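You operate a simulated robot arm through the tools that you are given. There is no shell and no other tool.

The job below is to be done with a simulated two-armed robot. You get a single attempt, and the scene is never put back.

TASK
Find the shut valve and get the float up to 3.
Fine: gas pump off first, on again last; the valve is C6 or that of the tank which the white lever names; set knob C5; leave all else as it is.

The check looks at the end state, three seconds after you hand in, the way a careful person would. Anything else that was tipped, shoved, dropped, spilled or broken makes it a failure.

THE ROBOT
Two 7-joint arms with two-finger grippers on one trunk that stands fixed in place. Base frame: the origin is at the foot of the trunk, x ahead of it, y to its left, z up. Units: mm, degrees, N and s.
The left shoulder is at [24, 212, 1196], the right one opposite. With the tool pointing down near the work surface each hand reaches from about 100 to 760 mm from the base axis, measured 20 degrees to its own side. Payload 2.2 kg a hand.
Tool frame (each hand has its own): the origin (TCP) lies between the finger pads and is the grasp point; the fingertips stand 19 mm ahead of it; z points along the fingers, y is the line along which they close. The gripper opens to 116 mm; its body begins 70 mm behind the TCP.
Orientation is that of the tool frame in the base frame, as [roll, pitch, yaw] about the fixed x, y, z axes, in that order (R = Rz(yaw) Ry(pitch) Rx(roll)). With the fingers straight down and closing along the base's y, the tool's x points along the base's -x, its y along +y and its z along -z.

THE INTERFACE
- The arms move only by the tool jog_arm. It takes "left_targets", "right_targets" or both (then of equal length, played together; a hand with none holds still); each is a list of rows, each an object of numbers (a shift or turn left out is 0, a gripper value left out holds the last): "x", "y", "z": the shift along the base's x, y, z in mm; "rx", "ry", "rz": the turn, a rotation vector about the base's x, y, z in degrees; "claw": the closure, from 0 (fully open) to 1 (shut). In form: [{"x": .., "y": .., "z": .., "rx": .., "ry": .., "rz": .., "claw": ..}, ...]. A call has 1 to 20 rows; each row shifts and turns the commanded pose from where the row before left it. A row lasts 0.2 s, in which the tool goes at most 50 mm and 8.6 degrees; a call with a longer step from one row to the next is refused whole, and so is a gripper value outside its range. A pose out of reach is approached as far as the arm can. The call stops where the force on the tool passes 50 N (or 10 N more than at its start, if that is more) or the arm is blocked; 0.2 s more then pass. The fingers move at their own pace (about 203.5 mm/s each) and stop on an object; they squeeze with about 37 N. The grip force told is the motor's: it shows also when the fingers shut on nothing. Time passes only in rows, and 0.2 s behind the last, so rows that do not move let the fingers close. It gives the time, the measured TCP pose, the force on the tool (base axes), the opening and the grip force at its end, in the units of the frame above (readings bear some noise), with the torque about the TCP (base axes, N m) and any sound that the robot's microphone picked up.
- Cameras (640 x 400 px; columns grow to the right, rows downward): "scene" is now at [114.8, -60.5, 1403.3]; the picture's right is [-0.61, -0.79, -0.00], its down [-0.18, 0.14, -0.97] and it looks along [0.77, -0.59, -0.23] (base axes); focal length 214 px, centre (320, 200). "left" rides on the left gripper at [69, 15, -97] in its tool frame; the picture's right is [-0.21, 0.98, 0.00], its down [-0.76, -0.17, -0.63] and it looks along [-0.62, -0.13, 0.77] (tool axes); focal length 251 px, centre (320, 200). "right" rides on the right gripper at [69, -15, -97] in its tool frame; the picture's right is [0.21, 0.98, 0.00], its down [-0.76, 0.17, -0.63] and it looks along [-0.62, 0.14, 0.77] (tool axes); focal length 251 px, centre (320, 200). There is no depth. A picture from a camera that has moved, and an enlarged one, comes with that camera's place and axes in the base frame and with its lens.
- grab_frame(camera): a new picture of that camera. No time passes.
- lift_body(by): moves the trunk up (or, below 0, down) by that many mm; the arms and the scene camera ride with it, the base frame stays. It gives what a move gives, with no picture.
- aim_head(pan, tilt): turns the head with the scene camera to pan (to the left, within 80 degrees either way) and tilt (down, from -29 to 69), counted from straight ahead of the robot. It gives what a move gives.
- zoom(camera, box): a new picture of the part [left, top, right, bottom] of that camera's present view, enlarged. No time passes.
- close_job(): hands the job in; it is judged then, once.

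Nothing tells you positions but the pictures and the camera data. Unless the task says otherwise, let go and move clear before handing in.

The tools are called after "Emit:" as name(argument=value, ...) on one line, values as JSON. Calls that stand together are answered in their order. jog_arm: Moves the arms, as the interface text tells. Its arguments: {"type":"object","properties":{"left_targets":{"type":"array","items":{"type":"object","properties":{"x":{"type":"number"},"y":{"type":"number"},"z":{"type":"number"},"rx":{"type":"number"},"ry":{"type":"number"},"rz":{"type":"number"},"claw":{"type":"number"}}}},"right_targets":{"type":"array","items":{"type":"object","properties":{"x":{"type":"number"},"y":{"type":"number"},"z":{"type":"number"},"rx":{"type":"number"},"ry":{"type":"number"},"rz":{"type":"number"},"claw":{"type":"number"}}}}},"required":[]} The other tools are called the same way: lift_body (by) moves the trunk up or down; aim_head (pan, tilt) turns the head that bears the scene camera; grab_frame (camera) takes a picture; zoom (camera, box) takes an enlarged picture of a part of a camera's view; close_job () hands the job in.

At the start:

```text
time: 0.0
left_tcp_pos: [399.1, -42.6, 1458.7]
left_tool_rot: [-179.9, -0.1, 180.0]
left_wrist_force: [0.0, 0.0, 0.2]
left_torque: [-0.01, -0.02, 0.03]
left_finger_gap: 116.0
left_grasp_force: 0.2
right_tcp_pos: [389.7, -528.1, 1414.4]
right_tool_rot: [179.8, -0.1, -180.0]
right_wrist_force: [0.5, -0.1, -1.1]
right_torque: [-0.01, 0.02, -0.02]
right_finger_gap: 116.0
right_grasp_force: 0.0
trunk travel left (down, up): [-340.0, 150.0]
head pan, tilt (commanded): [-37.4, 13.2]
```

scene: 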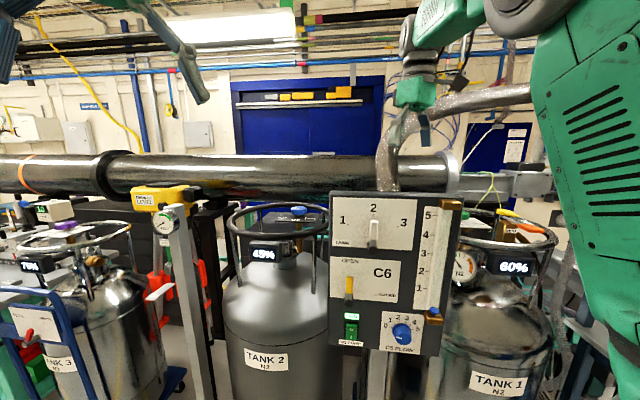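
right: 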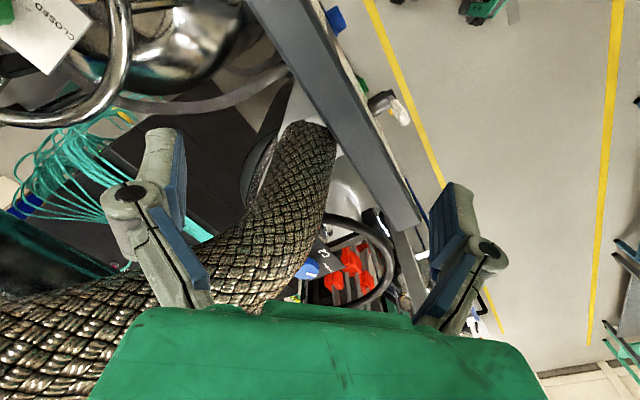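
left: 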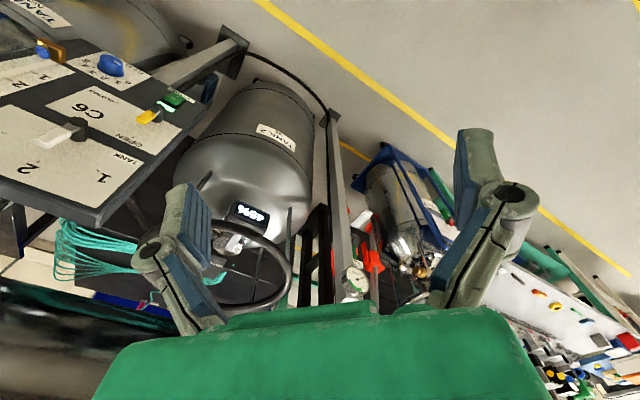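

I see a control panel with a white tank lever (1/2/3), a C6 yellow valve lever, a green pump switch and a blue knob with a float scale on the right. Next I zoom in to read the details before moving anything.

Emit:
zoom(camera="scene", box=[320, 185, 470, 280])

Emit:
zoom(camera="scene", box=[320, 265, 470, 360])

Emit:
zoom(camera="scene", box=[210, 190, 340, 275])

Emit:
zoom(camera="scene", box=[430, 195, 570, 285])

Emit:
zoom(camera="scene", box=[0, 190, 200, 320])

```text
4.21 times, centred on (395, 232) of scene
camera zoom: at [114.8, -60.5, 1403.3], right [-0.61, -0.79, 0.0], down [-0.18, 0.14, -0.97], along [0.77, -0.59, -0.23], focal length 903 px, centre (4, 63)
```

zoom: 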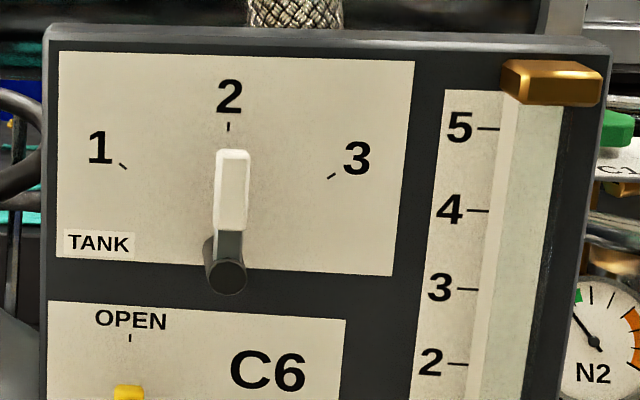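

```text
4.21 times, centred on (395, 312) of scene
camera zoom: at [114.8, -60.5, 1403.3], right [-0.61, -0.79, 0.0], down [-0.18, 0.14, -0.97], along [0.77, -0.59, -0.23], focal length 903 px, centre (4, -274)
```

zoom: 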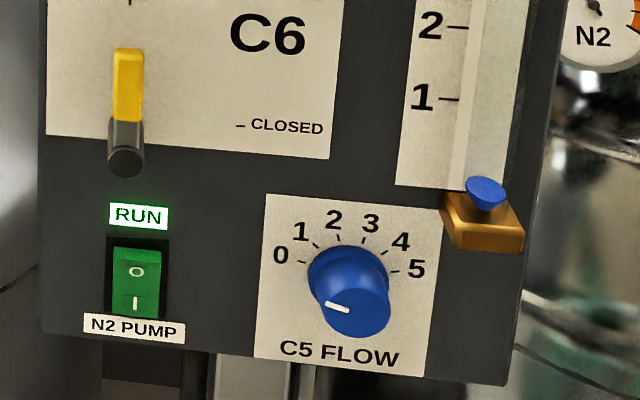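

```text
4.71 times, centred on (275, 232) of scene
camera zoom: at [114.8, -60.5, 1403.3], right [-0.61, -0.79, 0.0], down [-0.18, 0.14, -0.97], along [0.77, -0.59, -0.23], focal length 1009 px, centre (532, 47)
```

zoom: 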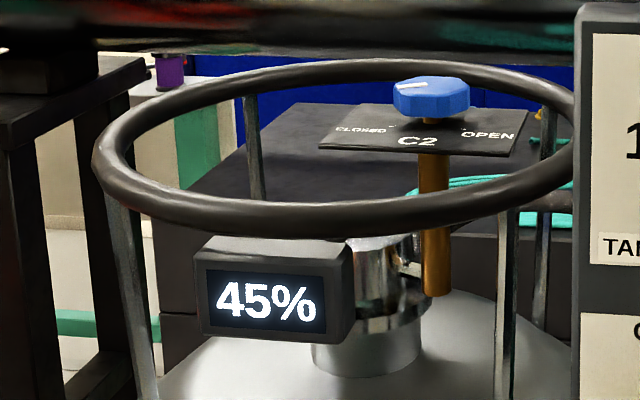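

```text
4.44 times, centred on (500, 240) of scene
camera zoom: at [114.8, -60.5, 1403.3], right [-0.61, -0.79, 0.0], down [-0.18, 0.14, -0.97], along [0.77, -0.59, -0.23], focal length 953 px, centre (-480, 22)
```

zoom: 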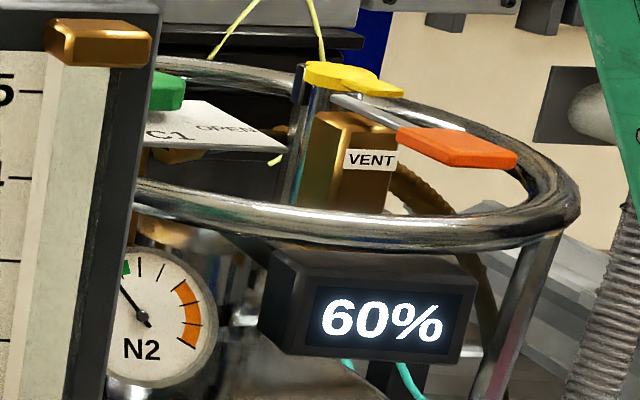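

```text
3.08 times, centred on (100, 255) of scene
camera zoom: at [114.8, -60.5, 1403.3], right [-0.61, -0.79, 0.0], down [-0.18, 0.14, -0.97], along [0.77, -0.59, -0.23], focal length 660 px, centre (997, 31)
```

zoom: 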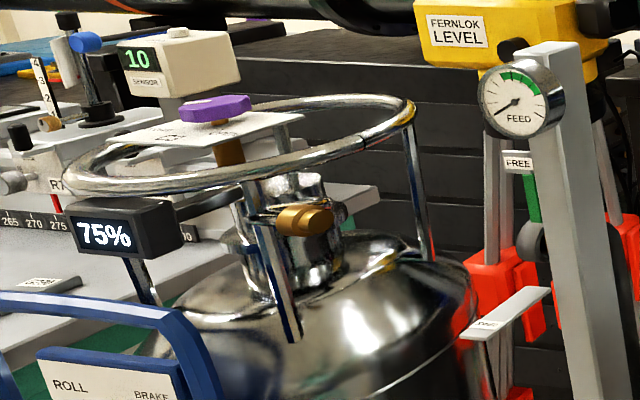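

The white lever points at 2, C6 points at OPEN, so the suspect is C2 on tank 2, whose blue knob seems turned towards CLOSED. I next zoom in on C2 and on the panel through the left wrist camera, to triangulate positions.

Emit:
zoom(camera="scene", box=[270, 198, 330, 236])

Emit:
zoom(camera="left", box=[0, 30, 240, 180])

Emit:
zoom(camera="left", box=[180, 130, 340, 230])

Emit:
zoom(camera="right", box=[260, 170, 420, 270])

Emit:
zoom(camera="scene", box=[380, 310, 430, 352])

```text
10.53 times, centred on (300, 217) of scene
camera zoom: at [114.8, -60.5, 1403.3], right [-0.61, -0.79, 0.0], down [-0.18, 0.14, -0.97], along [0.77, -0.59, -0.23], focal length 2258 px, centre (530, 21)
```

zoom: 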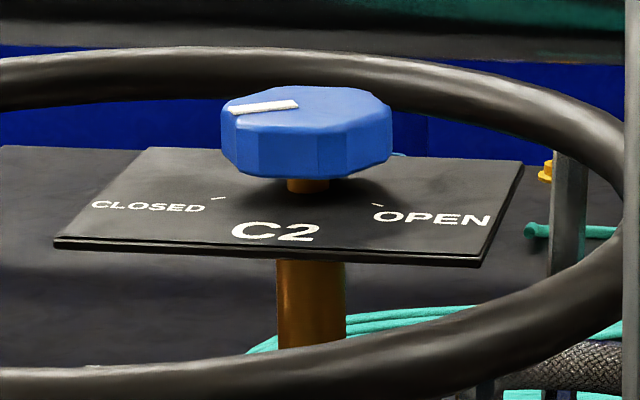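

```text
2.67 times, centred on (120, 105) of left
camera zoom: at [330.3, -28.6, 1554.9], right [0.21, 0.98, 0.0], down [0.76, -0.17, 0.63], along [0.62, -0.14, -0.77], focal length 670 px, centre (853, 453)
```

zoom: 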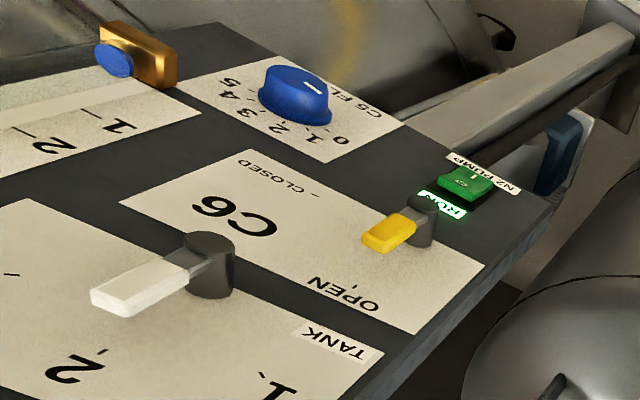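

```text
4.00 times, centred on (260, 180) of left
camera zoom: at [330.3, -28.6, 1554.9], right [0.21, 0.98, 0.0], down [0.76, -0.17, 0.63], along [0.62, -0.14, -0.77], focal length 1006 px, centre (560, 280)
```

zoom: 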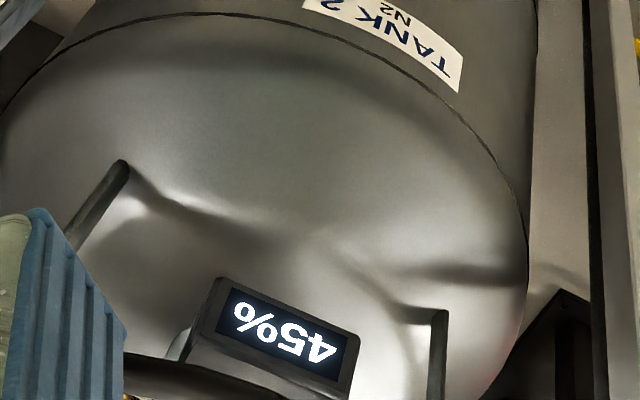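

```text
4.00 times, centred on (340, 220) of right
camera zoom: at [320.9, -544.7, 1511.7], right [-0.21, 0.98, 0.0], down [0.76, 0.17, 0.63], along [0.62, 0.14, -0.78], focal length 1006 px, centre (240, 120)
```

zoom: 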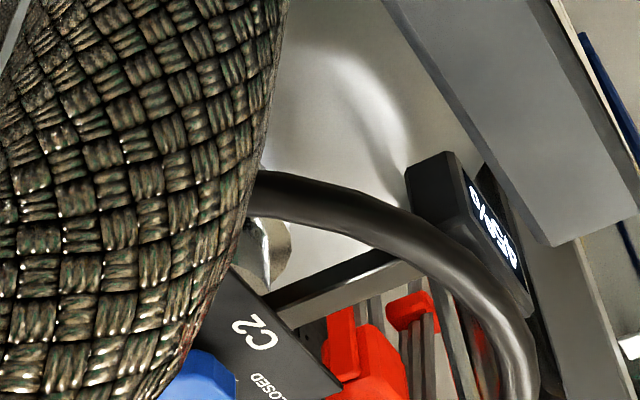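

```text
9.52 times, centred on (405, 331) of scene
camera zoom: at [114.8, -60.5, 1403.3], right [-0.61, -0.79, 0.0], down [-0.18, 0.14, -0.97], along [0.77, -0.59, -0.23], focal length 2043 px, centre (-490, -1048)
```

zoom: 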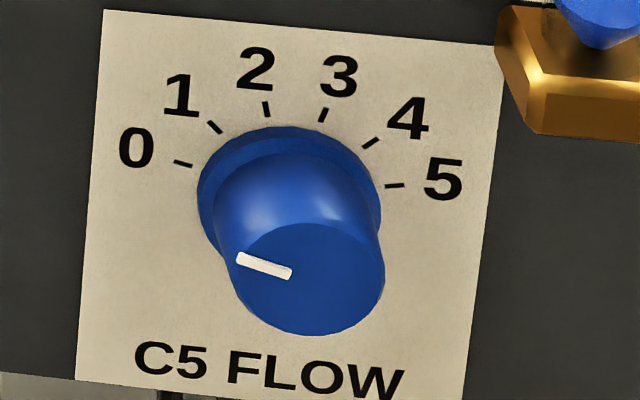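

The panel plane works out vertical, about 624 mm along (0.675,-0.74), with the pump switch near [454,-430,914], C5 near [358,-517,940], and the C2 knob near [803,-483,1175]. Next I look around with the head to see the arm paths and obstacles.

Emit:
aim_head(pan=-60, tilt=20)

Emit:
grab_frame(camera="scene")

Emit:
aim_head(pan=-40, tilt=50)

Emit:
grab_frame(camera="scene")

Emit:
aim_head(pan=-20, tilt=-5)

Emit:
grab_frame(camera="scene")

```text
time: 0.9
left_tcp_pos: [396.9, -41.0, 1460.5]
left_tool_rot: [-180.0, 0.2, 180.0]
left_wrist_force: [-0.3, -0.2, -0.6]
left_torque: [0.01, 0.0, 0.0]
left_finger_gap: 116.1
left_grasp_force: 0.1
right_tcp_pos: [386.1, -526.2, 1417.1]
right_tool_rot: [179.9, 0.0, 180.0]
right_wrist_force: [-1.0, 1.0, 0.6]
right_torque: [0.01, 0.0, -0.02]
right_finger_gap: 116.2
right_grasp_force: 0.0
trunk travel left (down, up): [-340.0, 150.0]
head pan, tilt (commanded): [-60.0, 20.0]
```

```text
taken
camera scene: at [86.7, -84.8, 1392.2], right [-0.87, -0.5, 0.0], down [-0.17, 0.3, -0.94], along [0.47, -0.81, -0.35], focal length 214 px, centre (320, 200)
```

scene: 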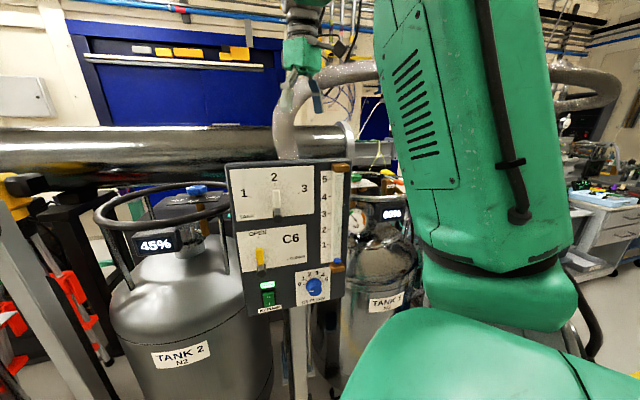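

```text
time: 1.8
left_tcp_pos: [396.6, -40.5, 1459.9]
left_tool_rot: [-179.9, 0.2, 179.9]
left_wrist_force: [0.7, -0.3, 0.4]
left_torque: [-0.03, 0.03, 0.0]
left_finger_gap: 115.9
left_grasp_force: 0.0
right_tcp_pos: [386.7, -526.4, 1417.2]
right_tool_rot: [-180.0, 0.1, -180.0]
right_wrist_force: [0.3, -0.1, 0.2]
right_torque: [-0.01, -0.02, -0.01]
right_finger_gap: 116.0
right_grasp_force: 0.0
trunk travel left (down, up): [-340.0, 150.0]
head pan, tilt (commanded): [-40.0, 50.0]
```

```text
taken
camera scene: at [99.3, -53.3, 1346.7], right [-0.64, -0.77, 0.0], down [-0.59, 0.49, -0.64], along [0.49, -0.41, -0.77], focal length 214 px, centre (320, 200)
```

scene: 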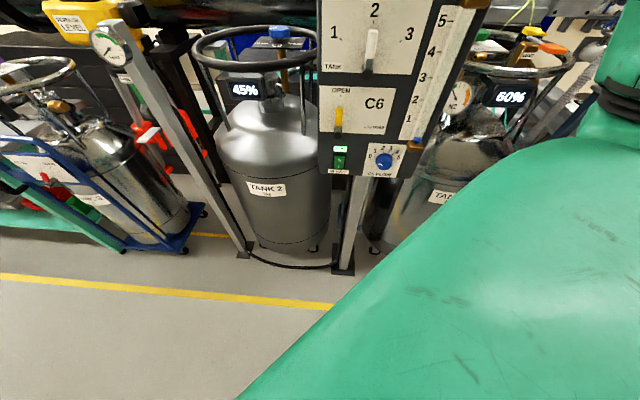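

```text
time: 3.0
left_tcp_pos: [396.9, -41.8, 1459.3]
left_tool_rot: [-179.8, 0.2, -180.0]
left_wrist_force: [-0.5, 0.0, 0.5]
left_torque: [0.03, -0.01, 0.0]
left_finger_gap: 116.0
left_grasp_force: 0.0
right_tcp_pos: [387.8, -525.5, 1417.4]
right_tool_rot: [180.0, 0.1, -179.9]
right_wrist_force: [-0.1, -0.3, -0.2]
right_torque: [0.04, 0.03, 0.01]
right_finger_gap: 116.1
right_grasp_force: 0.0
trunk travel left (down, up): [-340.0, 150.0]
head pan, tilt (commanded): [-20.0, -5.0]
```

```text
taken
camera scene: at [122.8, -33.8, 1432.2], right [-0.34, -0.94, 0.0], down [0.08, -0.03, -1.0], along [0.94, -0.34, 0.08], focal length 214 px, centre (320, 200)
```

scene: 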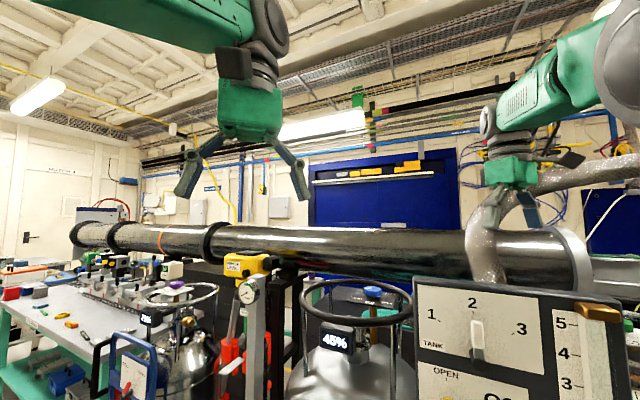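

The left arm lines up naturally with the panel normal, so it will work the panel, and the right arm will go for C2 later. I begin by lowering the left hand and yawing it towards the panel, well clear of it.

Emit:
jog_arm(left_targets=[{"x": -2, "y": -25, "z": -35, "rz": -7.93}, {"x": -2, "y": -25, "z": -35, "rz": -7.93}, {"x": -2, "y": -25, "z": -35, "rz": -7.93}, {"x": -2, "y": -25, "z": -35, "rz": -7.93}, {"x": -2, "y": -25, "z": -35, "rz": -7.93}, {"x": -2, "y": -25, "z": -35, "rz": -7.93}, {"claw": 1}, {"claw": 1}, {"claw": 1}])

Emit:
aim_head(pan=-37, tilt=25)

Emit:
grab_frame(camera="scene")

Emit:
grab_frame(camera="left")

```text
time: 5.2
left_tcp_pos: [410.6, -158.2, 1292.6]
left_tool_rot: [-177.0, 4.1, 136.2]
left_wrist_force: [-0.7, 0.9, 0.3]
left_torque: [-0.05, -0.01, -0.01]
left_finger_gap: 0.0
left_grasp_force: 28.5
right_tcp_pos: [383.0, -525.1, 1420.2]
right_tool_rot: [-179.8, 0.2, 180.0]
right_wrist_force: [-1.2, 0.1, -0.6]
right_torque: [0.0, -0.01, 0.03]
right_finger_gap: 115.9
right_grasp_force: 0.1
trunk travel left (down, up): [-340.0, 150.0]
head pan, tilt (commanded): [-20.0, -5.0]
stopped in row 9 (left hand): the arm was blocked; the commanded pose is now the measured one
```

```text
time: 6.2
left_tcp_pos: [410.6, -157.9, 1291.7]
left_tool_rot: [-177.0, 3.9, 136.2]
left_wrist_force: [0.9, 0.0, 0.6]
left_torque: [0.01, -0.01, -0.01]
left_finger_gap: 0.0
left_grasp_force: 28.6
right_tcp_pos: [385.7, -524.1, 1418.5]
right_tool_rot: [-179.9, 0.1, 179.9]
right_wrist_force: [0.0, -0.9, -0.1]
right_torque: [-0.02, 0.03, 0.01]
right_finger_gap: 115.9
right_grasp_force: 0.0
trunk travel left (down, up): [-340.0, 150.0]
head pan, tilt (commanded): [-37.0, 25.0]
```

```text
taken
camera scene: at [114.7, -59.9, 1384.0], right [-0.6, -0.8, 0.0], down [-0.34, 0.26, -0.9], along [0.72, -0.54, -0.43], focal length 214 px, centre (320, 200)
```

scene: 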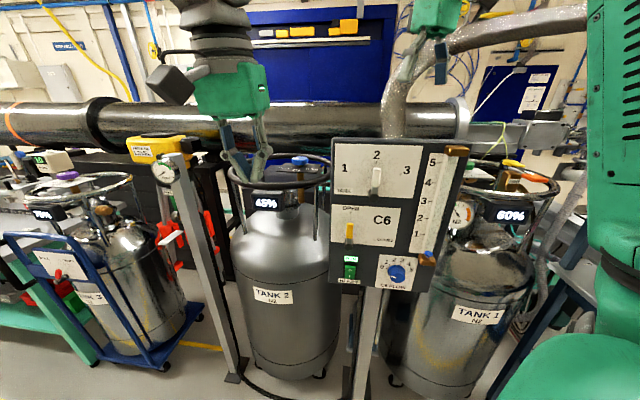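

```text
taken
camera left: at [370.9, -91.9, 1382.4], right [0.83, 0.55, -0.04], down [0.42, -0.59, 0.69], along [0.36, -0.59, -0.72], focal length 251 px, centre (320, 200)
```

left: 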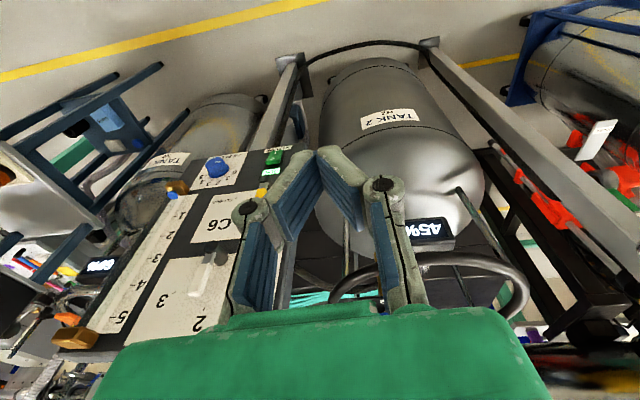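

The left arm stopped short with no force on the hand, so a link or joint limit blocked it. I look at how the left arm is bent before going on.

Emit:
aim_head(pan=20, tilt=-10)

Emit:
grab_frame(camera="scene")

Emit:
aim_head(pan=50, tilt=20)

Emit:
grab_frame(camera="scene")

Emit:
aim_head(pan=-15, tilt=5)

Emit:
grab_frame(camera="scene")

```text
time: 7.5
left_tcp_pos: [411.9, -158.0, 1291.8]
left_tool_rot: [-177.0, 3.8, 136.2]
left_wrist_force: [0.2, 0.2, -1.3]
left_torque: [0.0, 0.02, -0.04]
left_finger_gap: 0.3
left_grasp_force: 28.3
right_tcp_pos: [383.8, -522.6, 1418.0]
right_tool_rot: [-180.0, 0.0, -179.9]
right_wrist_force: [0.3, 0.7, -0.1]
right_torque: [0.02, -0.03, -0.03]
right_finger_gap: 115.9
right_grasp_force: 0.1
trunk travel left (down, up): [-340.0, 150.0]
head pan, tilt (commanded): [20.0, -10.0]
```

```text
taken
camera scene: at [120.3, 24.4, 1439.8], right [0.34, -0.94, 0.0], down [0.16, 0.06, -0.99], along [0.93, 0.34, 0.17], focal length 214 px, centre (320, 200)
```

scene: 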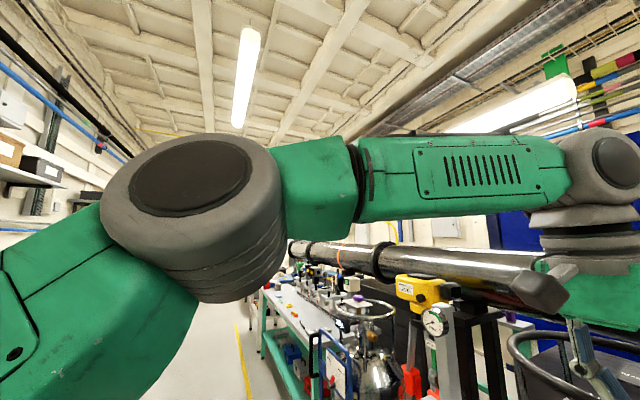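

```text
time: 8.4
left_tcp_pos: [411.5, -158.8, 1291.6]
left_tool_rot: [-177.1, 3.9, 136.1]
left_wrist_force: [0.8, -0.3, -0.3]
left_torque: [0.0, -0.03, 0.0]
left_finger_gap: 0.0
left_grasp_force: 28.8
right_tcp_pos: [383.3, -523.4, 1417.9]
right_tool_rot: [-179.8, 0.1, 180.0]
right_wrist_force: [-0.1, -0.3, 0.6]
right_torque: [-0.02, 0.01, -0.01]
right_finger_gap: 115.9
right_grasp_force: 0.0
trunk travel left (down, up): [-340.0, 150.0]
head pan, tilt (commanded): [50.0, 20.0]
```

```text
taken
camera scene: at [100.7, 67.1, 1392.6], right [0.77, -0.64, 0.0], down [-0.22, -0.26, -0.94], along [0.6, 0.72, -0.34], focal length 214 px, centre (320, 200)
```

scene: 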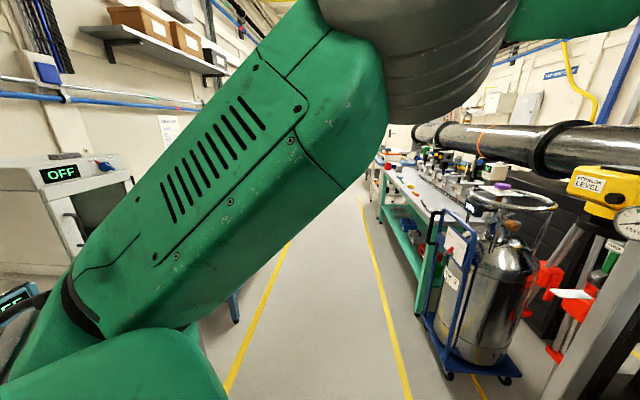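

```text
time: 9.8
left_tcp_pos: [410.7, -159.8, 1292.4]
left_tool_rot: [-177.2, 3.9, 136.1]
left_wrist_force: [-0.4, -0.5, 0.1]
left_torque: [0.02, 0.03, 0.0]
left_finger_gap: 0.0
left_grasp_force: 28.8
right_tcp_pos: [384.2, -522.9, 1418.7]
right_tool_rot: [-179.9, 0.3, -180.0]
right_wrist_force: [0.2, 0.3, -0.7]
right_torque: [-0.01, -0.05, -0.04]
right_finger_gap: 116.1
right_grasp_force: 0.2
trunk travel left (down, up): [-340.0, 150.0]
head pan, tilt (commanded): [-15.0, 5.0]
```

```text
taken
camera scene: at [129.7, -28.1, 1416.5], right [-0.26, -0.97, 0.0], down [-0.09, 0.03, -1.0], along [0.96, -0.26, -0.09], focal length 214 px, centre (320, 200)
```

scene: 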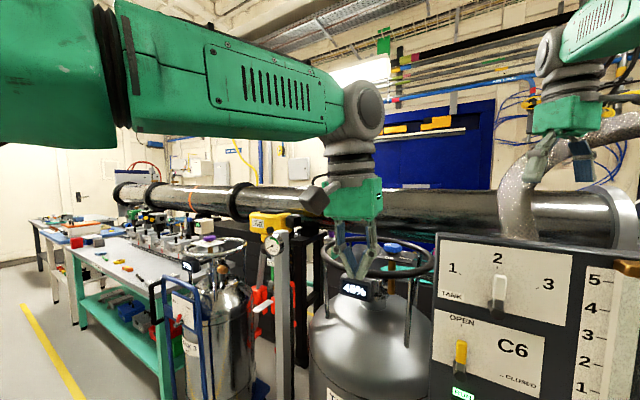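

The left forearm reaches across from a raised elbow, and the hand hanging straight down seems to be near a limit. I try pitching the hand up towards the panel normal, which should line it up with the forearm.

Emit:
jog_arm(left_targets=[{"x": 10, "y": -12, "z": 0, "rx": -5.92, "ry": -5.4}, {"x": 10, "y": -12, "z": 0, "rx": -5.92, "ry": -5.4}, {"x": 10, "y": -12, "z": 0, "rx": -5.92, "ry": -5.4}, {"x": 5, "y": -5, "z": 0, "rx": -5.92, "ry": -5.4}, {}, {}])

```text
time: 11.2
left_tcp_pos: [447.6, -199.5, 1292.0]
left_tool_rot: [-174.5, 35.8, 137.1]
left_wrist_force: [-0.2, -0.2, 0.5]
left_torque: [-0.03, -0.01, 0.0]
left_finger_gap: 0.2
left_grasp_force: 28.5
right_tcp_pos: [385.5, -524.0, 1418.6]
right_tool_rot: [-179.8, 0.1, -180.0]
right_wrist_force: [-1.3, -0.6, 0.2]
right_torque: [-0.02, -0.02, 0.04]
right_finger_gap: 116.3
right_grasp_force: 0.0
trunk travel left (down, up): [-340.0, 150.0]
head pan, tilt (commanded): [-15.0, 5.0]
```

That worked. I continue pitching to horizontal while lowering towards the panel, staying about 100 mm off it.

Emit:
jog_arm(left_targets=[{"x": -8, "y": -18, "z": -25, "rx": -5.92, "ry": -5.4}, {"x": -8, "y": -18, "z": -25, "rx": -5.92, "ry": -5.4}, {"x": -8, "y": -18, "z": -25, "rx": -5.92, "ry": -5.4}, {"x": -8, "y": -18, "z": -25, "rx": -5.92, "ry": -5.4}, {"x": -8, "y": -18, "z": -25, "rx": -5.18, "ry": -4.72}, {}, {}])

Emit:
grab_frame(camera="scene")

```text
time: 13.0
left_tcp_pos: [426.0, -269.0, 1226.1]
left_tool_rot: [-153.3, 75.6, 157.1]
left_wrist_force: [0.6, 0.3, 0.3]
left_torque: [-0.03, 0.0, 0.04]
left_finger_gap: 0.1
left_grasp_force: 28.6
left hand out of reach, approached as far as the arm can: row 3
right_tcp_pos: [383.0, -522.4, 1419.9]
right_tool_rot: [-179.8, 0.2, -179.9]
right_wrist_force: [-0.1, -0.1, 1.4]
right_torque: [-0.03, 0.01, 0.0]
right_finger_gap: 115.8
right_grasp_force: 0.0
trunk travel left (down, up): [-340.0, 150.0]
head pan, tilt (commanded): [-15.0, 5.0]
stopped in row 7 (left hand): the arm was blocked; the commanded pose is now the measured one
```

```text
taken
camera scene: at [130.0, -29.8, 1416.4], right [-0.26, -0.97, 0.0], down [-0.09, 0.03, -1.0], along [0.96, -0.26, -0.09], focal length 214 px, centre (320, 200)
```

scene: 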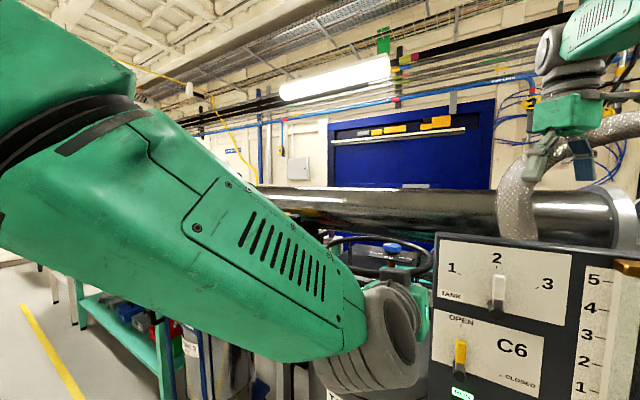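

The left hand got to the right orientation but the elbow is folded too tight at shoulder height. I pitch the hand back down a bit, extend outward, and lower past that height that way.

Emit:
jog_arm(left_targets=[{"x": -9, "y": -8, "z": -5, "rx": 5.92, "ry": 5.4}, {"x": -9, "y": -8, "z": -5, "rx": 5.92, "ry": 5.4}, {"x": -9, "y": -8, "z": -15, "rx": 5.92, "ry": 5.4}, {"x": -9, "y": -7, "z": -20, "rx": 5.92, "ry": 5.4}, {"x": -6, "y": -5, "z": -36}, {"x": -6, "y": -5, "z": -36}, {"x": -6, "y": -5, "z": -36}, {}])

Emit:
aim_head(pan=-37, tilt=30)

Emit:
grab_frame(camera="scene")

Emit:
grab_frame(camera="left")

```text
time: 14.8
left_tcp_pos: [388.5, -308.2, 1088.3]
left_tool_rot: [-170.4, 48.6, 143.3]
left_wrist_force: [0.5, -0.3, 0.7]
left_torque: [0.0, 0.0, 0.02]
left_finger_gap: 0.2
left_grasp_force: 28.2
left hand out of reach, approached as far as the arm can: row 3
right_tcp_pos: [380.7, -524.7, 1418.7]
right_tool_rot: [-179.9, 0.3, 180.0]
right_wrist_force: [-0.4, 0.0, 0.1]
right_torque: [0.01, -0.01, 0.03]
right_finger_gap: 116.0
right_grasp_force: 0.1
trunk travel left (down, up): [-340.0, 150.0]
head pan, tilt (commanded): [-15.0, 5.0]
```

```text
time: 15.7
left_tcp_pos: [390.3, -306.1, 1085.5]
left_tool_rot: [-170.5, 48.2, 143.2]
left_wrist_force: [0.3, -0.4, -0.4]
left_torque: [-0.01, -0.01, 0.01]
left_finger_gap: 0.0
left_grasp_force: 28.0
right_tcp_pos: [382.5, -524.2, 1419.0]
right_tool_rot: [-179.9, 0.3, 180.0]
right_wrist_force: [-0.4, 0.5, -0.5]
right_torque: [0.03, 0.02, -0.01]
right_finger_gap: 116.1
right_grasp_force: 0.2
trunk travel left (down, up): [-340.0, 150.0]
head pan, tilt (commanded): [-37.0, 30.0]
```

```text
taken
camera scene: at [113.0, -62.1, 1376.0], right [-0.6, -0.8, 0.0], down [-0.4, 0.3, -0.86], along [0.69, -0.52, -0.5], focal length 214 px, centre (320, 200)
```

scene: 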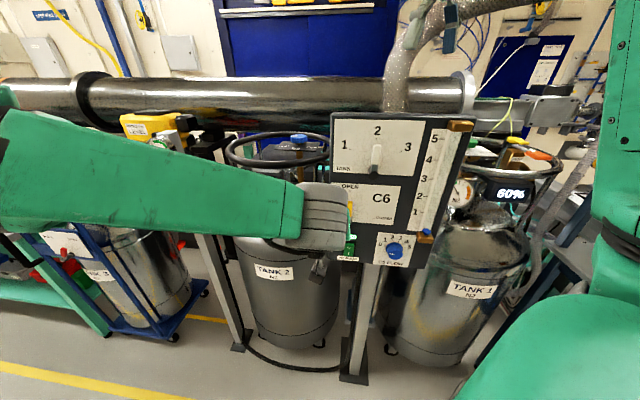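

```text
taken
camera left: at [316.0, -213.4, 1096.4], right [0.79, 0.61, 0.05], down [-0.02, -0.06, 1.0], along [0.61, -0.79, -0.03], focal length 251 px, centre (320, 200)
```

left: 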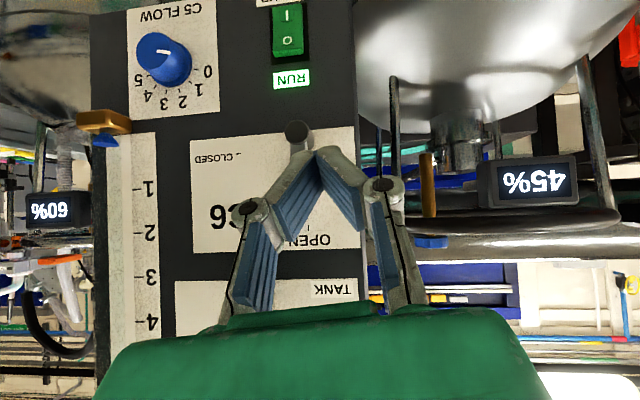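

The left wrist camera confirms the switch: O half centred near [453,-430,924], with I below it. I lower the hand in front of it and level it, staying clear of the yellow lever.

Emit:
jog_arm(left_targets=[{"x": 4, "y": -2, "z": -36, "rx": -5.51, "ry": -5.03}, {"x": 4, "y": -2, "z": -36, "rx": -5.51, "ry": -5.03}, {"x": 4, "y": -2, "z": -36, "rx": -5.51, "ry": -5.03}, {"x": 4, "y": -2, "z": -36, "rx": -5.51, "ry": -5.03}, {}, {}])

Emit:
grab_frame(camera="scene")

Emit:
grab_frame(camera="left")

```text
time: 17.1
left_tcp_pos: [391.4, -318.2, 935.3]
left_tool_rot: [-151.6, 76.9, 159.5]
left_wrist_force: [0.2, 0.0, -0.6]
left_torque: [0.04, 0.03, 0.0]
left_finger_gap: 0.2
left_grasp_force: 28.8
right_tcp_pos: [381.6, -521.3, 1420.5]
right_tool_rot: [-179.8, 0.3, -180.0]
right_wrist_force: [0.0, 0.1, -0.3]
right_torque: [0.01, -0.05, -0.02]
right_finger_gap: 116.3
right_grasp_force: 0.1
trunk travel left (down, up): [-340.0, 150.0]
head pan, tilt (commanded): [-37.0, 30.0]
```

```text
taken
camera scene: at [113.0, -58.9, 1376.1], right [-0.6, -0.8, 0.0], down [-0.4, 0.3, -0.86], along [0.69, -0.52, -0.5], focal length 214 px, centre (320, 200)
```

scene: 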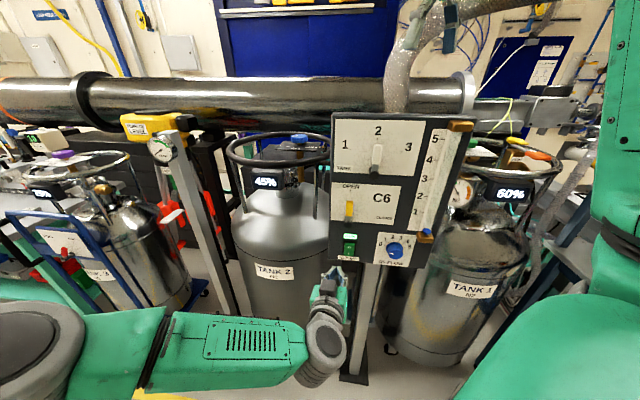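

```text
taken
camera left: at [326.3, -230.6, 886.8], right [0.77, 0.63, 0.1], down [-0.36, 0.3, 0.88], along [0.52, -0.72, 0.46], focal length 251 px, centre (320, 200)
```

left: 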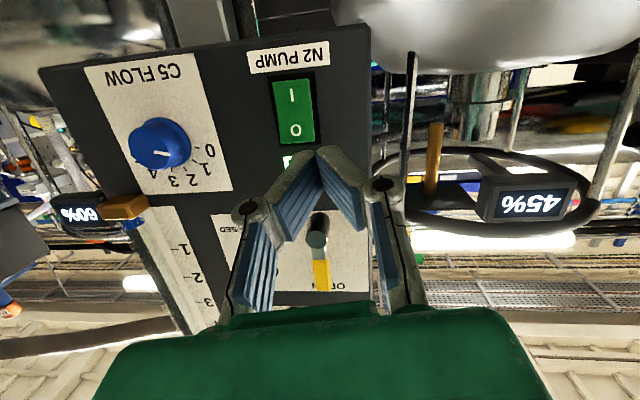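

The left hand is level and level with the O half of the pump switch. I slide it in line and approach to about 15 mm short of the rocker.

Emit:
jog_arm(left_targets=[{"x": -11, "y": -10}, {"x": -11, "y": -10}, {"x": 13, "y": -14}, {"x": 13, "y": -14}, {"x": 12, "y": -13}, {"x": 12, "y": -14}, {}])

Emit:
grab_frame(camera="left")

Emit:
zoom(camera="scene", box=[300, 180, 420, 300])

```text
time: 18.9
left_tcp_pos: [440.5, -352.9, 929.6]
left_tool_rot: [-159.9, 77.7, 153.5]
left_wrist_force: [-0.3, -0.1, -0.4]
left_torque: [0.0, -0.03, 0.01]
left_finger_gap: 0.1
left_grasp_force: 28.4
left hand out of reach, approached as far as the arm can: row 6
right_tcp_pos: [378.7, -518.0, 1422.9]
right_tool_rot: [-179.7, 0.3, 179.9]
right_wrist_force: [0.5, 0.4, 0.2]
right_torque: [-0.01, -0.01, 0.0]
right_finger_gap: 115.7
right_grasp_force: 0.1
trunk travel left (down, up): [-340.0, 150.0]
head pan, tilt (commanded): [-37.0, 30.0]
stopped in row 7 (left hand): the arm was blocked; the commanded pose is now the measured one
```

```text
taken
camera left: at [373.6, -267.0, 879.9], right [0.74, 0.65, 0.14], down [-0.4, 0.27, 0.88], along [0.54, -0.71, 0.46], focal length 251 px, centre (320, 200)
```

left: 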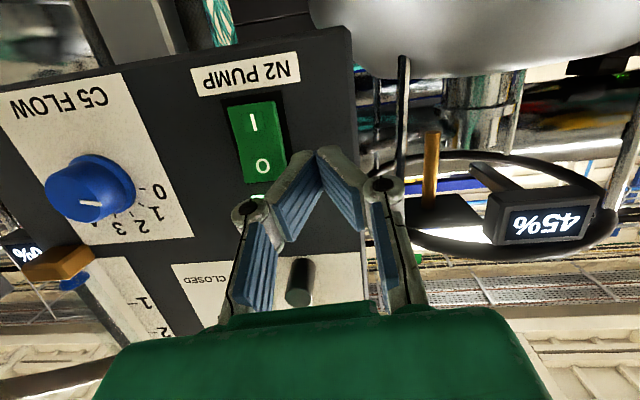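

```text
3.33 times, centred on (360, 240) of scene
camera zoom: at [112.9, -59.6, 1376.0], right [-0.6, -0.8, 0.0], down [-0.4, 0.3, -0.86], along [0.69, -0.52, -0.5], focal length 715 px, centre (187, 67)
```

zoom: 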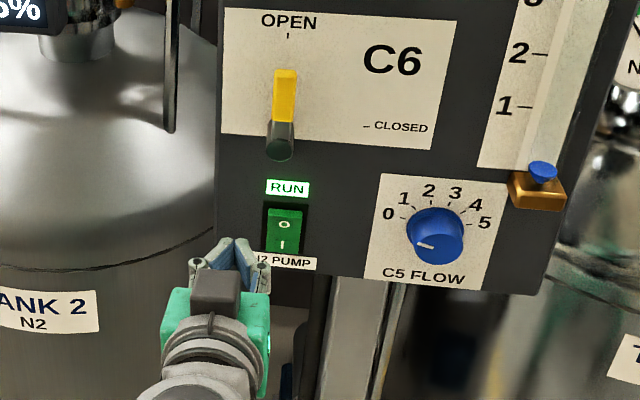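

The press approach was blocked, most likely by a wrist-roll limit with the shoulder so low; a higher shoulder should free it, and it will also help reach C2. I back the left hand off the panel and then raise the trunk.

Emit:
jog_arm(left_targets=[{"x": -14, "y": 15}, {"x": -14, "y": 15}, {"x": -14, "y": 15}, {"x": -14, "y": 15}, {}])

Emit:
grab_frame(camera="right")

Emit:
aim_head(pan=-55, tilt=-10)

Emit:
grab_frame(camera="scene")

```text
time: 20.1
left_tcp_pos: [383.4, -294.3, 928.7]
left_tool_rot: [-159.6, 77.5, 153.8]
left_wrist_force: [0.2, 0.1, 0.3]
left_torque: [0.01, 0.02, 0.01]
left_finger_gap: 0.1
left_grasp_force: 27.9
right_tcp_pos: [379.3, -518.0, 1421.9]
right_tool_rot: [-179.7, 0.3, -179.9]
right_wrist_force: [1.0, -0.9, -0.3]
right_torque: [0.0, 0.0, 0.01]
right_finger_gap: 116.1
right_grasp_force: 0.0
trunk travel left (down, up): [-340.0, 150.0]
head pan, tilt (commanded): [-37.0, 30.0]
```

```text
taken
camera right: at [309.4, -534.1, 1518.4], right [-0.21, 0.98, -0.01], down [0.75, 0.17, 0.64], along [0.62, 0.13, -0.77], focal length 251 px, centre (320, 200)
```

right: 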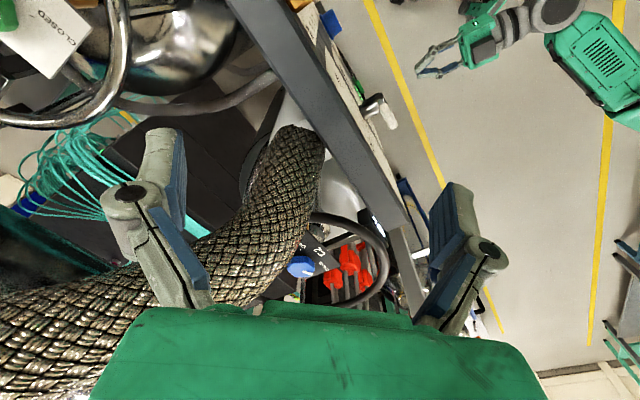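

```text
time: 21.1
left_tcp_pos: [383.1, -293.7, 928.0]
left_tool_rot: [-159.7, 77.6, 153.8]
left_wrist_force: [0.0, 1.2, 0.3]
left_torque: [-0.01, 0.0, 0.0]
left_finger_gap: 0.0
left_grasp_force: 28.3
right_tcp_pos: [379.1, -517.4, 1422.2]
right_tool_rot: [-179.7, 0.5, -180.0]
right_wrist_force: [0.1, 0.0, 1.1]
right_torque: [0.0, -0.01, 0.02]
right_finger_gap: 116.1
right_grasp_force: 0.0
trunk travel left (down, up): [-340.0, 150.0]
head pan, tilt (commanded): [-55.0, -10.0]
```

```text
taken
camera scene: at [89.3, -73.6, 1439.6], right [-0.82, -0.57, 0.0], down [0.1, -0.14, -0.99], along [0.57, -0.81, 0.17], focal length 214 px, centre (320, 200)
```

scene: 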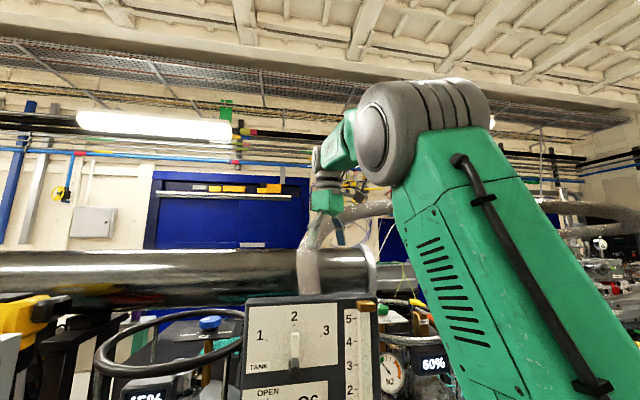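

The right arm's links all sit on the near side of the hose, so rising is clear. I raise the trunk fully.

Emit:
lift_body(by=150)

Emit:
aim_head(pan=-37, tilt=40)

Emit:
grab_frame(camera="scene")

```text
time: 22.9
left_tcp_pos: [384.1, -294.4, 1077.6]
left_tool_rot: [-159.7, 77.6, 153.7]
left_wrist_force: [0.1, 0.5, -0.9]
left_torque: [0.0, 0.03, -0.01]
left_finger_gap: 0.3
left_grasp_force: 28.0
right_tcp_pos: [379.5, -518.7, 1571.6]
right_tool_rot: [-179.7, 0.4, 179.9]
right_wrist_force: [1.2, 0.2, -0.5]
right_torque: [0.04, 0.0, -0.01]
right_finger_gap: 116.0
right_grasp_force: 0.1
trunk travel left (down, up): [-490.0, 0.0]
head pan, tilt (commanded): [-55.0, -10.0]
```

```text
time: 24.1
left_tcp_pos: [383.1, -294.7, 1079.0]
left_tool_rot: [-159.7, 77.6, 153.7]
left_wrist_force: [-0.1, -0.4, -0.3]
left_torque: [0.0, -0.01, 0.02]
left_finger_gap: 0.0
left_grasp_force: 28.8
right_tcp_pos: [379.3, -519.7, 1571.7]
right_tool_rot: [-179.7, 0.4, -179.9]
right_wrist_force: [-0.3, -0.1, -0.1]
right_torque: [-0.01, -0.05, 0.02]
right_finger_gap: 116.2
right_grasp_force: 0.0
trunk travel left (down, up): [-490.0, 0.0]
head pan, tilt (commanded): [-37.0, 40.0]
```

```text
taken
camera scene: at [109.1, -56.1, 1510.8], right [-0.6, -0.8, 0.0], down [-0.52, 0.39, -0.76], along [0.61, -0.46, -0.65], focal length 214 px, centre (320, 200)
```

scene: 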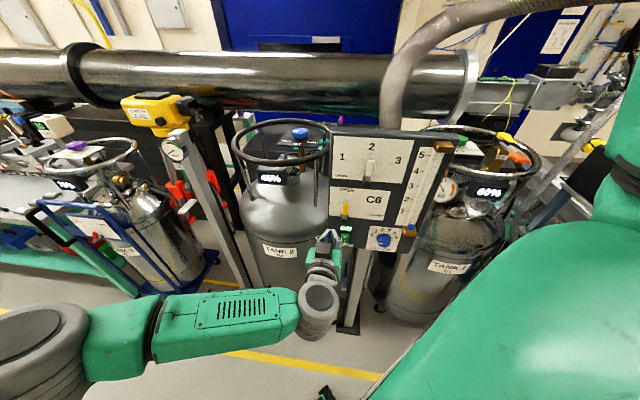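

The view from above is good. I lower the left hand to the switch height again, level it, and slide it in line with the switch.

Emit:
jog_arm(left_targets=[{"z": -37, "rx": -2.22, "ry": -2.03}, {"z": -37, "rx": -2.22, "ry": -2.03}, {"z": -37, "rx": -2.22, "ry": -2.03}, {"z": -37, "rx": -2.22, "ry": -2.03}, {"x": -10, "y": -9}, {"x": -10, "y": -9}, {"x": -10, "y": -9}, {}, {}])

Emit:
zoom(camera="scene", box=[265, 115, 345, 165])

Emit:
grab_frame(camera="left")

```text
time: 26.3
left_tcp_pos: [404.4, -267.3, 907.1]
left_tool_rot: [-129.7, 89.0, -172.7]
left_wrist_force: [-0.2, 0.0, -0.1]
left_torque: [0.0, 0.01, 0.02]
left_finger_gap: 0.1
left_grasp_force: 28.9
right_tcp_pos: [376.1, -514.2, 1574.4]
right_tool_rot: [-179.5, 0.6, -179.9]
right_wrist_force: [-0.3, -0.6, 0.3]
right_torque: [-0.02, 0.02, 0.0]
right_finger_gap: 115.8
right_grasp_force: 0.1
trunk travel left (down, up): [-490.0, 0.0]
head pan, tilt (commanded): [-37.0, 40.0]
stopped in row 9 (left hand): the arm was blocked; the commanded pose is now the measured one
```

```text
8.00 times, centred on (305, 140) of scene
camera zoom: at [108.6, -56.0, 1510.8], right [-0.6, -0.8, 0.0], down [-0.52, 0.39, -0.76], along [0.61, -0.46, -0.65], focal length 1716 px, centre (440, 680)
```

zoom: 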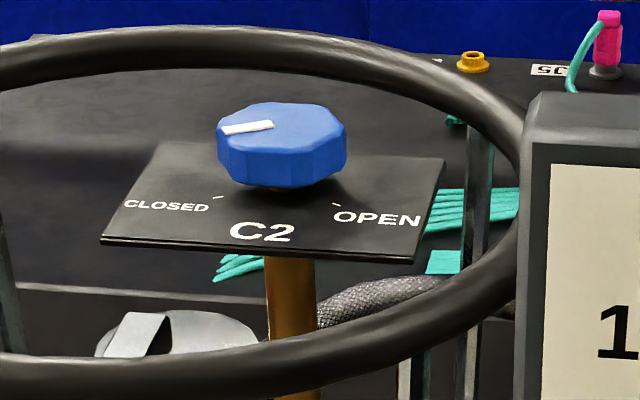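

```text
taken
camera left: at [343.7, -191.1, 839.1], right [0.67, 0.71, 0.2], down [-0.56, 0.31, 0.77], along [0.48, -0.63, 0.61], focal length 251 px, centre (320, 200)
```

left: 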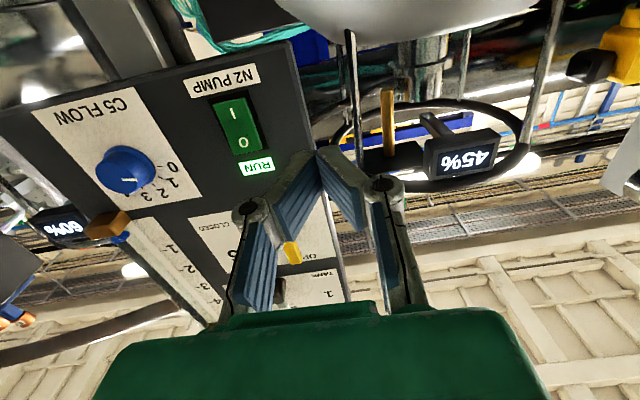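

The left arm is stuck at a forearm-roll limit (wrist bent the "wrong way round"). I look at the arm to work out the forearm direction, so I can straighten the wrist through it and bend it the other way.

Emit:
aim_head(pan=-10, tilt=55)

Emit:
grab_frame(camera="scene")

Emit:
aim_head(pan=-50, tilt=65)

Emit:
grab_frame(camera="scene")

```text
time: 27.2
left_tcp_pos: [406.7, -267.7, 906.9]
left_tool_rot: [-131.8, 88.9, -174.7]
left_wrist_force: [-0.4, 0.0, -0.4]
left_torque: [0.01, -0.04, -0.01]
left_finger_gap: 0.0
left_grasp_force: 28.9
right_tcp_pos: [375.8, -514.8, 1574.6]
right_tool_rot: [-179.6, 0.4, 180.0]
right_wrist_force: [0.0, -0.1, -0.4]
right_torque: [0.01, 0.02, 0.0]
right_finger_gap: 116.0
right_grasp_force: 0.0
trunk travel left (down, up): [-490.0, 0.0]
head pan, tilt (commanded): [-10.0, 55.0]
```

```text
taken
camera scene: at [111.8, -17.1, 1490.2], right [-0.17, -0.98, 0.0], down [-0.81, 0.14, -0.57], along [0.56, -0.1, -0.82], focal length 214 px, centre (320, 200)
```

scene: 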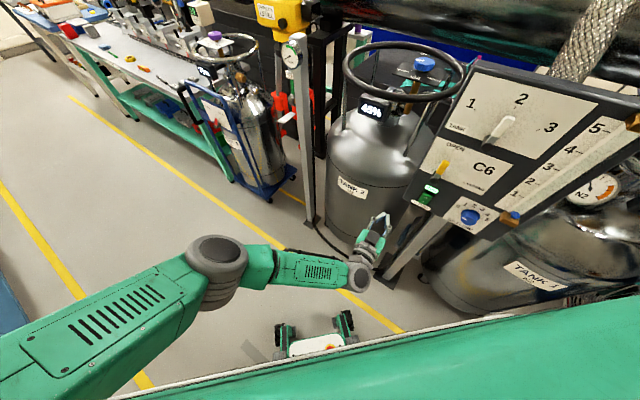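

```text
time: 28.2
left_tcp_pos: [405.1, -267.5, 906.9]
left_tool_rot: [-131.1, 88.9, -174.3]
left_wrist_force: [0.0, 0.8, -0.4]
left_torque: [0.03, 0.03, 0.03]
left_finger_gap: 0.1
left_grasp_force: 28.3
right_tcp_pos: [376.3, -514.5, 1573.6]
right_tool_rot: [-179.5, 0.4, -179.9]
right_wrist_force: [-0.1, -0.5, -0.1]
right_torque: [0.02, 0.02, 0.0]
right_finger_gap: 116.2
right_grasp_force: 0.1
trunk travel left (down, up): [-490.0, 0.0]
head pan, tilt (commanded): [-50.0, 65.0]
```

```text
taken
camera scene: at [79.8, -51.2, 1478.6], right [-0.77, -0.64, 0.0], down [-0.58, 0.7, -0.42], along [0.27, -0.32, -0.91], focal length 214 px, centre (320, 200)
```

scene: 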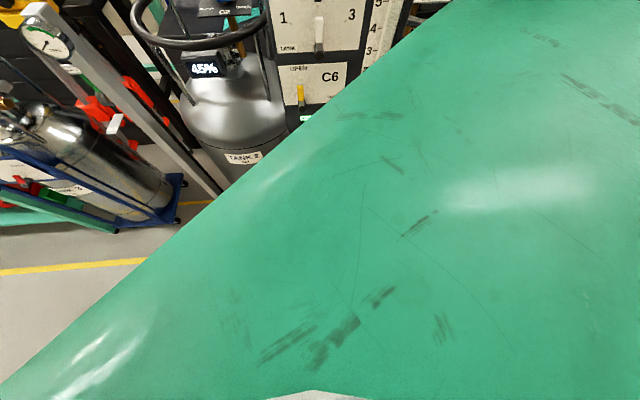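

The forearm roll looks fine by this view, so the tool-roll joint may be the one at its limit. I test by rolling the left hand about its own axis a little where it is.

Emit:
jog_arm(left_targets=[{"rx": 5.85, "ry": -5.46}, {"rx": 5.85, "ry": -5.46}, {"rx": 5.85, "ry": -5.46}, {}, {}])

```text
time: 29.6
left_tcp_pos: [425.4, -237.8, 893.9]
left_tool_rot: [93.4, 65.3, 52.6]
left_wrist_force: [-0.8, -0.4, 0.6]
left_torque: [-0.01, -0.03, -0.01]
left_finger_gap: 0.0
left_grasp_force: 28.0
right_tcp_pos: [372.4, -511.3, 1577.0]
right_tool_rot: [-179.4, 0.7, -179.9]
right_wrist_force: [0.1, 0.0, 0.0]
right_torque: [-0.03, -0.01, 0.03]
right_finger_gap: 116.3
right_grasp_force: 0.0
trunk travel left (down, up): [-490.0, 0.0]
head pan, tilt (commanded): [-50.0, 65.0]
stopped in row 5 (left hand): the arm was blocked; the commanded pose is now the measured one
```

Rolling that way drives it into the limit, so I roll the other way and see whether the arm frees up.

Emit:
jog_arm(left_targets=[{"rx": -5.85, "ry": 5.46}, {"rx": -5.85, "ry": 5.46}, {"rx": -5.85, "ry": 5.46}, {"rx": -5.85, "ry": 5.46}, {"rx": -5.85, "ry": 5.46}, {"rx": -5.85, "ry": 5.46}, {"rx": -5.85, "ry": 5.46}, {"rx": -5.85, "ry": 5.46}, {}, {}])

Emit:
grab_frame(camera="left")

```text
time: 31.8
left_tcp_pos: [430.0, -235.3, 893.2]
left_tool_rot: [-94.6, 50.6, -136.3]
left_wrist_force: [0.2, -0.6, 0.1]
left_torque: [0.04, 0.01, 0.01]
left_finger_gap: 0.1
left_grasp_force: 28.8
right_tcp_pos: [372.3, -513.4, 1576.6]
right_tool_rot: [-179.4, 0.6, 179.9]
right_wrist_force: [0.3, 0.1, 0.6]
right_torque: [0.02, -0.04, -0.02]
right_finger_gap: 115.9
right_grasp_force: 0.0
trunk travel left (down, up): [-490.0, 0.0]
head pan, tilt (commanded): [-50.0, 65.0]
```

```text
taken
camera left: at [334.6, -190.8, 835.0], right [0.59, 0.67, -0.45], down [-0.2, 0.66, 0.72], along [0.78, -0.33, 0.52], focal length 251 px, centre (320, 200)
```

left: 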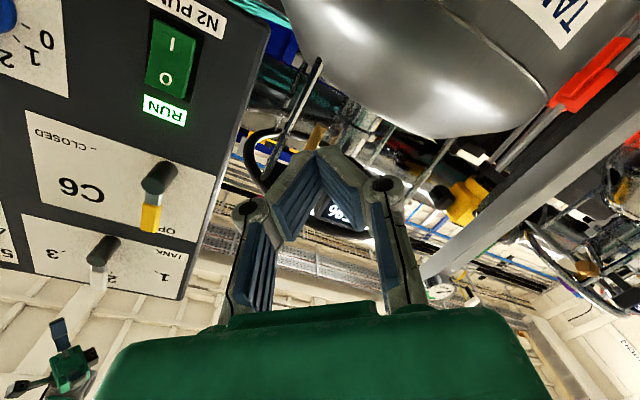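

That freed it. Now I slide the left hand across to the switch line and up to its height, still about 140 mm off the panel.

Emit:
jog_arm(left_targets=[{"x": -17, "y": -15.5, "z": 7.5}, {"x": -17, "y": -15.5, "z": 7.5}, {"x": -17, "y": -15.5, "z": 7.5}, {"x": -17, "y": -15.5, "z": 7.5}, {"x": -17, "y": -15.5, "z": 7.5}, {}, {}])

Emit:
grab_frame(camera="left")

```text
time: 33.6
left_tcp_pos: [393.9, -261.2, 904.8]
left_tool_rot: [-96.5, 54.4, -134.2]
left_wrist_force: [1.0, -0.3, -0.3]
left_torque: [0.04, 0.0, 0.0]
left_finger_gap: 0.0
left_grasp_force: 28.7
right_tcp_pos: [367.8, -508.2, 1577.8]
right_tool_rot: [-179.3, 0.7, 180.0]
right_wrist_force: [0.4, -0.5, 0.6]
right_torque: [-0.01, -0.04, -0.03]
right_finger_gap: 116.2
right_grasp_force: 0.1
trunk travel left (down, up): [-490.0, 0.0]
head pan, tilt (commanded): [-50.0, 65.0]
stopped in row 7 (left hand): the arm was blocked; the commanded pose is now the measured one
```

```text
taken
camera left: at [298.6, -220.0, 846.7], right [0.56, 0.73, -0.39], down [-0.27, 0.6, 0.75], along [0.79, -0.32, 0.53], focal length 251 px, centre (320, 200)
```

left: 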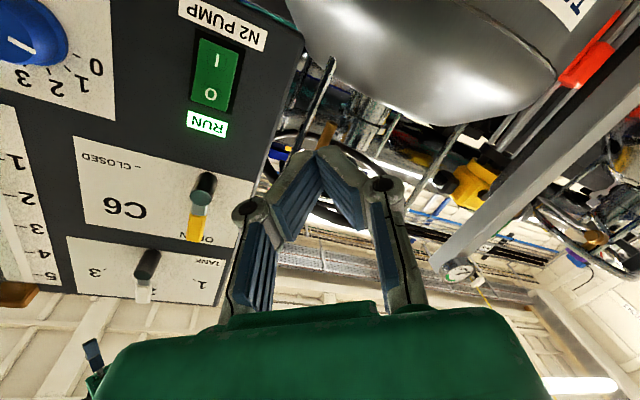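

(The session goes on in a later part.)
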